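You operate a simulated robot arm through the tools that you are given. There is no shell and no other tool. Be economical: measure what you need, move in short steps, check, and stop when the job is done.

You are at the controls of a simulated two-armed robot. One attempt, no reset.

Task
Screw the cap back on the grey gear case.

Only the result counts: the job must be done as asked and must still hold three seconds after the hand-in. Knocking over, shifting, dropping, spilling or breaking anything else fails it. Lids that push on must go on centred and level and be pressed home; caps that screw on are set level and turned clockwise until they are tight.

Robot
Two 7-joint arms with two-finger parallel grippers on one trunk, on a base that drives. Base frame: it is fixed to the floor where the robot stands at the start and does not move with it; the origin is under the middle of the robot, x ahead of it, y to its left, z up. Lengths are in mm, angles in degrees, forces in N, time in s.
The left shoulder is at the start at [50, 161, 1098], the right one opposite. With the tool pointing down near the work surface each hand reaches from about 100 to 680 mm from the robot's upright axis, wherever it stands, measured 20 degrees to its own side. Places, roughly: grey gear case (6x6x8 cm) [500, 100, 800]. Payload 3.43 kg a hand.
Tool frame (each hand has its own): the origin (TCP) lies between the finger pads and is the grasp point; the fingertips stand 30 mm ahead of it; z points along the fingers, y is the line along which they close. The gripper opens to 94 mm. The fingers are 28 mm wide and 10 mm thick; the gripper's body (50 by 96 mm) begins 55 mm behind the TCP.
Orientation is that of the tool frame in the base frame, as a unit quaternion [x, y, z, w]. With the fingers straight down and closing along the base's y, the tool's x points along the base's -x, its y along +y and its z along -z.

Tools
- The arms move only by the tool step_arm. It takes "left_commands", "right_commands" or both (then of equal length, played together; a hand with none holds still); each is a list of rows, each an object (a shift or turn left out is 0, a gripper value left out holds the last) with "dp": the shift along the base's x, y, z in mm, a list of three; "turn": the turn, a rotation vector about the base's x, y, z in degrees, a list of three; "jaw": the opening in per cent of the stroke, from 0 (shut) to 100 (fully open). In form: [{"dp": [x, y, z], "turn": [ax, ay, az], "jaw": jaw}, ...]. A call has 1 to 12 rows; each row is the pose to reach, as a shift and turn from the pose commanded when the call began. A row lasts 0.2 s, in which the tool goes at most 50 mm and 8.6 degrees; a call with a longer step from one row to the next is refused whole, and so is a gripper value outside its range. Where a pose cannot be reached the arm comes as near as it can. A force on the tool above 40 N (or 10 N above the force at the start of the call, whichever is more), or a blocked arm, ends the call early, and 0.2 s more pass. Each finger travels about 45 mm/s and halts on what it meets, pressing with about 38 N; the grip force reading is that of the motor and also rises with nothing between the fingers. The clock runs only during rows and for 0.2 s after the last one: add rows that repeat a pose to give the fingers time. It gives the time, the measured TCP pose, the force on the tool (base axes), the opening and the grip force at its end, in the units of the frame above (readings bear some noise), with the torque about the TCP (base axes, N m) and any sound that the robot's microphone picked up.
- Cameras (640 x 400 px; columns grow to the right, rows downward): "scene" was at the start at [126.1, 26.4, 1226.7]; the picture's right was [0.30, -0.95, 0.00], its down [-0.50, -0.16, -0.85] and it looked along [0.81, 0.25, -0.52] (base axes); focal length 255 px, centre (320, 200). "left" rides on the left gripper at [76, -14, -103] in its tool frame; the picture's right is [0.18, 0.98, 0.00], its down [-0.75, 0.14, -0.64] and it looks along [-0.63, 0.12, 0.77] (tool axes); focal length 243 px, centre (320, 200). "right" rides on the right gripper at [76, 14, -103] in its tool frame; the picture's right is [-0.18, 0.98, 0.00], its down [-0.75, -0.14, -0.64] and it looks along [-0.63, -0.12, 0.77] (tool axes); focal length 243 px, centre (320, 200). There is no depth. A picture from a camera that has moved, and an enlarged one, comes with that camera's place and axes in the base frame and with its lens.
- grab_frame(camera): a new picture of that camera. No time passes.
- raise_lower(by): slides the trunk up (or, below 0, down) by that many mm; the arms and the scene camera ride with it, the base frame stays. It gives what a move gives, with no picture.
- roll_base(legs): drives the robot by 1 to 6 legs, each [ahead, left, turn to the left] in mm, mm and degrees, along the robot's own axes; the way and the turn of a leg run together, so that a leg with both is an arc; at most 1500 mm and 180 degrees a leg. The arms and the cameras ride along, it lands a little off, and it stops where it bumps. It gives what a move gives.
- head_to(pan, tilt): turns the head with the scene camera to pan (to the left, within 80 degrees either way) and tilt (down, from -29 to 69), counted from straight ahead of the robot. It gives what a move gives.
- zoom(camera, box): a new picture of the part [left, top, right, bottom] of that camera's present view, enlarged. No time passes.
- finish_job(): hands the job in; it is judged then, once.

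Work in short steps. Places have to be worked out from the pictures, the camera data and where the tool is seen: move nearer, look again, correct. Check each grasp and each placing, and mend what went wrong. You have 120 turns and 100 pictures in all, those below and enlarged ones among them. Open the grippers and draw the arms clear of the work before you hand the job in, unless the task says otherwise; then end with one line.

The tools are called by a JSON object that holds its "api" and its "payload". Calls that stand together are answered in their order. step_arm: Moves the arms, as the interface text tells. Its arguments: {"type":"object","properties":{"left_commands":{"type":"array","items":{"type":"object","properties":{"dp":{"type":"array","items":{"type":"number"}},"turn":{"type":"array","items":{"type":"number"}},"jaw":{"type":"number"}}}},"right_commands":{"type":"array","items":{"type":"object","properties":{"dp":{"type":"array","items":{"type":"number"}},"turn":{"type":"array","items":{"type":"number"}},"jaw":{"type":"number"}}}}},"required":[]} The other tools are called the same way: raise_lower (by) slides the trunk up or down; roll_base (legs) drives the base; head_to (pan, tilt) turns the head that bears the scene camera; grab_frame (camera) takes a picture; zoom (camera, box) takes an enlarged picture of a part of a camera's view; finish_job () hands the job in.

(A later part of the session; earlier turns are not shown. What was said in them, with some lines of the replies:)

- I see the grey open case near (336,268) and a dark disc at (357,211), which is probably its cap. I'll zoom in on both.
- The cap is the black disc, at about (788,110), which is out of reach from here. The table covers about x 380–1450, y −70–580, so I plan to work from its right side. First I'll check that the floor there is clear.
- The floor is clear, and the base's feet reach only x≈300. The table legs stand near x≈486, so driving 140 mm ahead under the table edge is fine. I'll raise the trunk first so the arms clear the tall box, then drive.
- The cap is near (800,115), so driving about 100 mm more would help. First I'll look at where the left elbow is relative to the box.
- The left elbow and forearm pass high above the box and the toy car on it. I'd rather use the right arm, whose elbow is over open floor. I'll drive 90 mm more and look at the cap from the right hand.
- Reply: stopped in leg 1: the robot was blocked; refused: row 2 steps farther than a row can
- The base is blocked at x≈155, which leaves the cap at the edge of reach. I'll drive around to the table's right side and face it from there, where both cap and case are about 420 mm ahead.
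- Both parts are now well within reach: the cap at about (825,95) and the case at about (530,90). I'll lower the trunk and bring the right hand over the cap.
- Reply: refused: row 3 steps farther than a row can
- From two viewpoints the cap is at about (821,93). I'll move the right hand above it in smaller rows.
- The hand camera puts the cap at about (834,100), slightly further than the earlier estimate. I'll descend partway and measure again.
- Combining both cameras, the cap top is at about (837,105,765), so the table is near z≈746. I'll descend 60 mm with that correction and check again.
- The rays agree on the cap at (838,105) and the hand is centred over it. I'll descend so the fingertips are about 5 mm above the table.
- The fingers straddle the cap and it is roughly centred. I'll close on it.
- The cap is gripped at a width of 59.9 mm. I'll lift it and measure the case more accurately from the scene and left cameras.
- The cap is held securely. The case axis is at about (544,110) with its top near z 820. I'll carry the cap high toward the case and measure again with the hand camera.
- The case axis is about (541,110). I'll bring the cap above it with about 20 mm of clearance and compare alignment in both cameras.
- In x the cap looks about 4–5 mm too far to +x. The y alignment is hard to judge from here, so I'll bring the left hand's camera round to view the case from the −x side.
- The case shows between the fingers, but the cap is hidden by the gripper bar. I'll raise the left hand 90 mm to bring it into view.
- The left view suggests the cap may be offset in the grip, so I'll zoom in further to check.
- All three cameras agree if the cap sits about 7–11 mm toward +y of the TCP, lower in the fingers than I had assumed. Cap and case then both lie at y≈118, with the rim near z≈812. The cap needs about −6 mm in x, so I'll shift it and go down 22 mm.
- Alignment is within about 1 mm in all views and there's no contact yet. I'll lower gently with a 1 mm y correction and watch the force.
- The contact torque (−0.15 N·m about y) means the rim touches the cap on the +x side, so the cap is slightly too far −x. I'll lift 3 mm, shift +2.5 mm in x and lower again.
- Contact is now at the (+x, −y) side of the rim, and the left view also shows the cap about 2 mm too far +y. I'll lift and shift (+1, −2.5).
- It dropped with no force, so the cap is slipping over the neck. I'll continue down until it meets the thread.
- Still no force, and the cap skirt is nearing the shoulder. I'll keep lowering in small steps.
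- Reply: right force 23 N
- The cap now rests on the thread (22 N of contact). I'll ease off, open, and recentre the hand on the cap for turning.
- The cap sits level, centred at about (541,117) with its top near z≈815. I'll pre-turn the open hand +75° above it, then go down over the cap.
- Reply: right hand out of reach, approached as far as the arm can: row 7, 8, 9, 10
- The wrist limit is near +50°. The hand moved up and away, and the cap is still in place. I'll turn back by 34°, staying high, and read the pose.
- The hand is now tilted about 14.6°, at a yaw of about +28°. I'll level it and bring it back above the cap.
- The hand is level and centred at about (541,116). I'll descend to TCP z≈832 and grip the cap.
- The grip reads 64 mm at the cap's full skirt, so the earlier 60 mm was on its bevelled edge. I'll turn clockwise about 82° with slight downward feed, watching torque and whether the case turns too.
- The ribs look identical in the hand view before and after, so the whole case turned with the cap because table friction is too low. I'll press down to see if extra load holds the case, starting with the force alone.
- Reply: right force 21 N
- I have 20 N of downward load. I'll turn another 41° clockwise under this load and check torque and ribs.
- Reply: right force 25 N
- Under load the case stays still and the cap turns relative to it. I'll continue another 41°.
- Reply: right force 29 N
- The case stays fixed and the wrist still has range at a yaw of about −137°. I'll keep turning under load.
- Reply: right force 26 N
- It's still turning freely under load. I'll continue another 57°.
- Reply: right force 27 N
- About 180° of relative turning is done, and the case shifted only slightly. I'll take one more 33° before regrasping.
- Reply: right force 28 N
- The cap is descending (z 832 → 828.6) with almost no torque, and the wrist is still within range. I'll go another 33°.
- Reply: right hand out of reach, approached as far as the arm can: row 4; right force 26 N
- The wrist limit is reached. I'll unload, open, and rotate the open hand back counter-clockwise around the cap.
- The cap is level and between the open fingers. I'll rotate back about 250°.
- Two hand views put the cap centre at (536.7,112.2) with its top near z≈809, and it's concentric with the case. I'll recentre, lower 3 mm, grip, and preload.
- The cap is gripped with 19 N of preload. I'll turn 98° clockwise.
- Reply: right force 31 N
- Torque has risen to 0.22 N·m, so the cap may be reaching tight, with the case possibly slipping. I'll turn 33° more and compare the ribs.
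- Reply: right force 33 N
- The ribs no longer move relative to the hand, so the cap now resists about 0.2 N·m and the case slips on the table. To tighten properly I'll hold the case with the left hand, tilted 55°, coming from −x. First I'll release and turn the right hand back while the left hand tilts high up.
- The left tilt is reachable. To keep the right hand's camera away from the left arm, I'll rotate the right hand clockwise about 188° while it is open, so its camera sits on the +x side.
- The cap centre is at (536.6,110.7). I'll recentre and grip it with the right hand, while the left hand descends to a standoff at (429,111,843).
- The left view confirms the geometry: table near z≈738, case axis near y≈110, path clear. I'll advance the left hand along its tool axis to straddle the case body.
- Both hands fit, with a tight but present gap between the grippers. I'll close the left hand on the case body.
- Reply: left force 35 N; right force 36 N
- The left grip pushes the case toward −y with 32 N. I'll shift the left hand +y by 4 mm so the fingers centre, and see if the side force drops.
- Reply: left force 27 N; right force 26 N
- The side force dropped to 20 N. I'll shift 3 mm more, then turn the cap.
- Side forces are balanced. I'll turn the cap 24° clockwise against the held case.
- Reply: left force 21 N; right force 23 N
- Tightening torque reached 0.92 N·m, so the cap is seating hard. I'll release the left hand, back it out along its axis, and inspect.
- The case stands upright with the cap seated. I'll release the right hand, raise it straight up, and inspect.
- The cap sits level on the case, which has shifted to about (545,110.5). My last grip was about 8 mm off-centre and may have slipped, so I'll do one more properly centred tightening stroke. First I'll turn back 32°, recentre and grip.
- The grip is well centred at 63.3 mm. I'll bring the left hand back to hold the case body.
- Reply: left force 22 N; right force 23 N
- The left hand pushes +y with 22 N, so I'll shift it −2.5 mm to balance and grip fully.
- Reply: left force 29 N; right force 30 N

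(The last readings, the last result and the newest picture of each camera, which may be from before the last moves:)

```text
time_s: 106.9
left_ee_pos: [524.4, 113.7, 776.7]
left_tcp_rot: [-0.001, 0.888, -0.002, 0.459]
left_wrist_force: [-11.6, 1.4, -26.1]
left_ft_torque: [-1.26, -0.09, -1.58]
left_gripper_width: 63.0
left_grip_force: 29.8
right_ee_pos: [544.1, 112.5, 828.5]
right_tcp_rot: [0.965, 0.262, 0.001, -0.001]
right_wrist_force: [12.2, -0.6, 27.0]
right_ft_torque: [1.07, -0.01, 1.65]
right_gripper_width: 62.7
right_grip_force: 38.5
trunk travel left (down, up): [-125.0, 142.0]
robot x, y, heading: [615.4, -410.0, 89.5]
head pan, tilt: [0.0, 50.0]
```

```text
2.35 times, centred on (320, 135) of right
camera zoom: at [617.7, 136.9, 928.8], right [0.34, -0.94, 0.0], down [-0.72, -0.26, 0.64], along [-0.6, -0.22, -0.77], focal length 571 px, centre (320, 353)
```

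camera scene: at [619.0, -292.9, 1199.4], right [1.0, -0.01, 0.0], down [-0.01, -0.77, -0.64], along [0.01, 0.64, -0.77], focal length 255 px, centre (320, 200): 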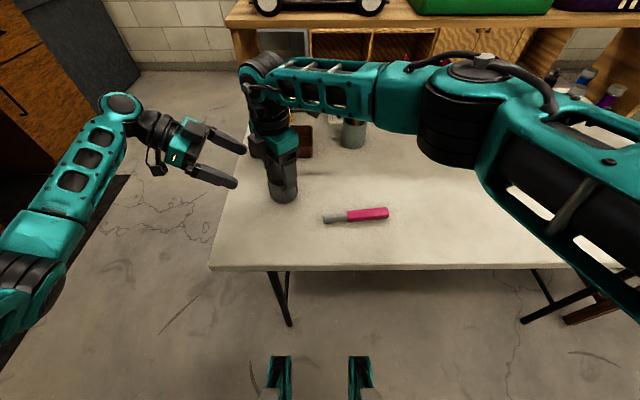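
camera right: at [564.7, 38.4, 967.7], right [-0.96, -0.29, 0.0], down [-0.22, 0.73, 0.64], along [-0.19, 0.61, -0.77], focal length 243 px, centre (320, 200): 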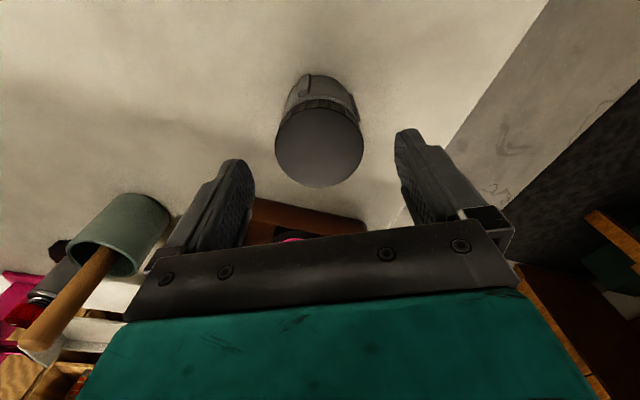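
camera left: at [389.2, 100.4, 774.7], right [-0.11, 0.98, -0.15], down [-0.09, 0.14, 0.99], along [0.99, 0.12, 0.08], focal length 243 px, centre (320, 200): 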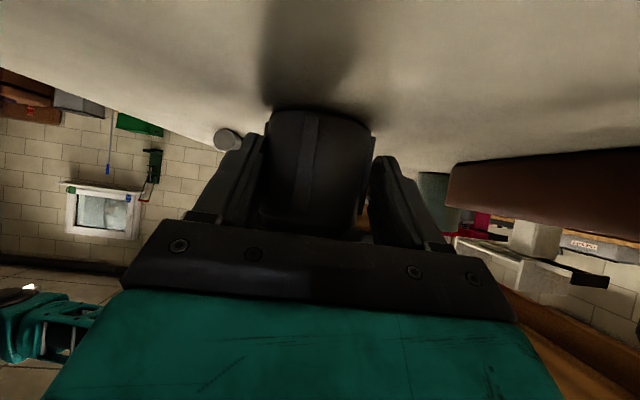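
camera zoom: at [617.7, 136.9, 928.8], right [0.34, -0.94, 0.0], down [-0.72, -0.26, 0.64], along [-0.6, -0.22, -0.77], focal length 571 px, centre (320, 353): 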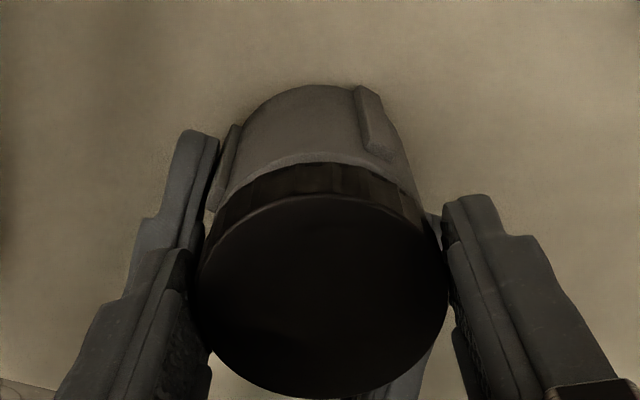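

Torque reached 1.65 N·m and the ribs did not move relative to the hand, so the cap is tight. I'll release the left hand and back out, then release and raise the right.

{"api": "step_arm", "payload": {"left_commands": [{"jaw": 50}, {"jaw": 75}, {"jaw": 98}, {"jaw": 98}, {"jaw": 98}, {"jaw": 98}, {"dp": [-25, 0, 17]}, {"dp": [-60, 0, 42]}, {"dp": [-95, 0, 66]}, {"dp": [-110, 0, 100]}, {"dp": [-120, 0, 140]}]}}

{"api": "step_arm", "payload": {"right_commands": [{"dp": [0, 0, 1.5]}, {"dp": [0, 0, 1.5], "jaw": 70}, {"dp": [0, 0, 1.5], "jaw": 98}, {"dp": [0, 0, 1.5], "jaw": 98}, {"dp": [0, 0, 1.5], "jaw": 98}, {"dp": [0, 0, 1.5], "jaw": 98}, {"dp": [0, 0, 30], "jaw": 98}, {"dp": [0, 0, 70], "jaw": 98}, {"dp": [40, -20, 90], "jaw": 98}, {"dp": [80, -45, 100], "jaw": 98}, {"dp": [120, -70, 110], "jaw": 98}, {"dp": [120, -70, 110], "jaw": 98}]}}

{"api": "zoom", "payload": {"camera": "scene", "box": [240, 130, 330, 220]}}

{"api": "grab_frame", "payload": {"camera": "scene"}}

```text
time_s: 109.3
left_ee_pos: [408.4, 111.3, 923.3]
left_tcp_rot: [0.002, 0.887, 0.0, 0.462]
left_wrist_force: [0.6, 0.0, -0.8]
left_ft_torque: [-0.02, -0.01, -0.02]
left_gripper_width: 92.5
left_grip_force: 0.1
right_ee_pos: [543.1, 112.1, 827.3]
right_tcp_rot: [0.965, 0.261, 0.0, -0.002]
right_wrist_force: [-1.3, 3.2, 21.6]
right_ft_torque: [-0.23, 0.3, -0.02]
right_gripper_width: 63.2
right_grip_force: 38.5
trunk travel left (down, up): [-125.0, 142.0]
robot x, y, heading: [615.5, -410.7, 89.5]
head pan, tilt: [0.0, 50.0]
```

```text
time_s: 111.9
left_ee_pos: [409.5, 113.3, 920.7]
left_tcp_rot: [0.001, 0.887, 0.0, 0.463]
left_wrist_force: [-0.1, -0.5, -0.5]
left_ft_torque: [-0.01, -0.02, -0.01]
left_gripper_width: 92.0
left_grip_force: 0.0
right_ee_pos: [662.2, 41.5, 935.7]
right_tcp_rot: [0.965, 0.261, 0.0, 0.0]
right_wrist_force: [0.3, 0.7, -0.4]
right_ft_torque: [-0.01, 0.02, -0.01]
right_gripper_width: 92.2
right_grip_force: 0.0
trunk travel left (down, up): [-125.0, 142.0]
robot x, y, heading: [615.4, -410.7, 89.6]
head pan, tilt: [0.0, 50.0]
```

```text
4.44 times, centred on (285, 175) of scene
camera zoom: at [619.0, -292.9, 1199.4], right [1.0, -0.01, 0.0], down [-0.01, -0.77, -0.64], along [0.01, 0.64, -0.77], focal length 1135 px, centre (476, 311)
```

zoom: 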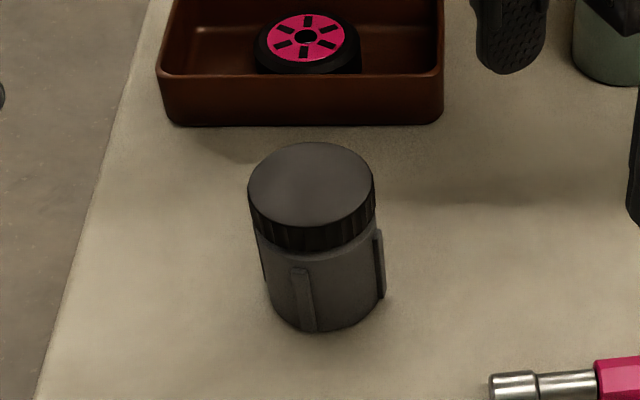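

```text
9 pictures are left
camera scene: at [619.0, -292.9, 1199.4], right [1.0, -0.01, 0.0], down [-0.01, -0.77, -0.64], along [0.01, 0.64, -0.77], focal length 255 px, centre (320, 200)
```

scene: 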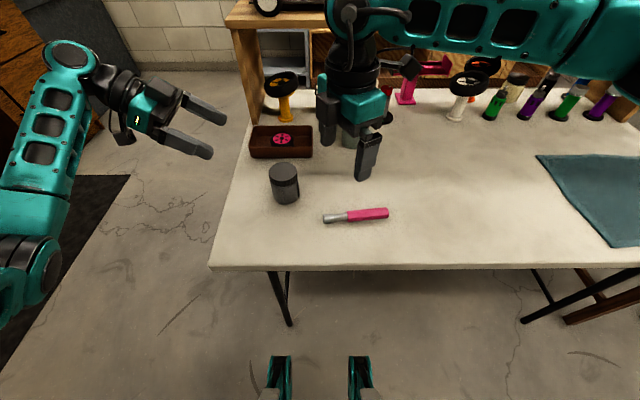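

The capped case stands upright with the cap level and tight. Both hands are open and clear, and the other objects look undisturbed. I'm handing in the job.

{"api": "finish_job", "payload": {}}

```text
The job is handed in.
```

The cap is screwed on the grey gear case: it sits level and did not turn further at 1.65 N·m with the case held, though the case ended about 1–2 cm from where it stood.
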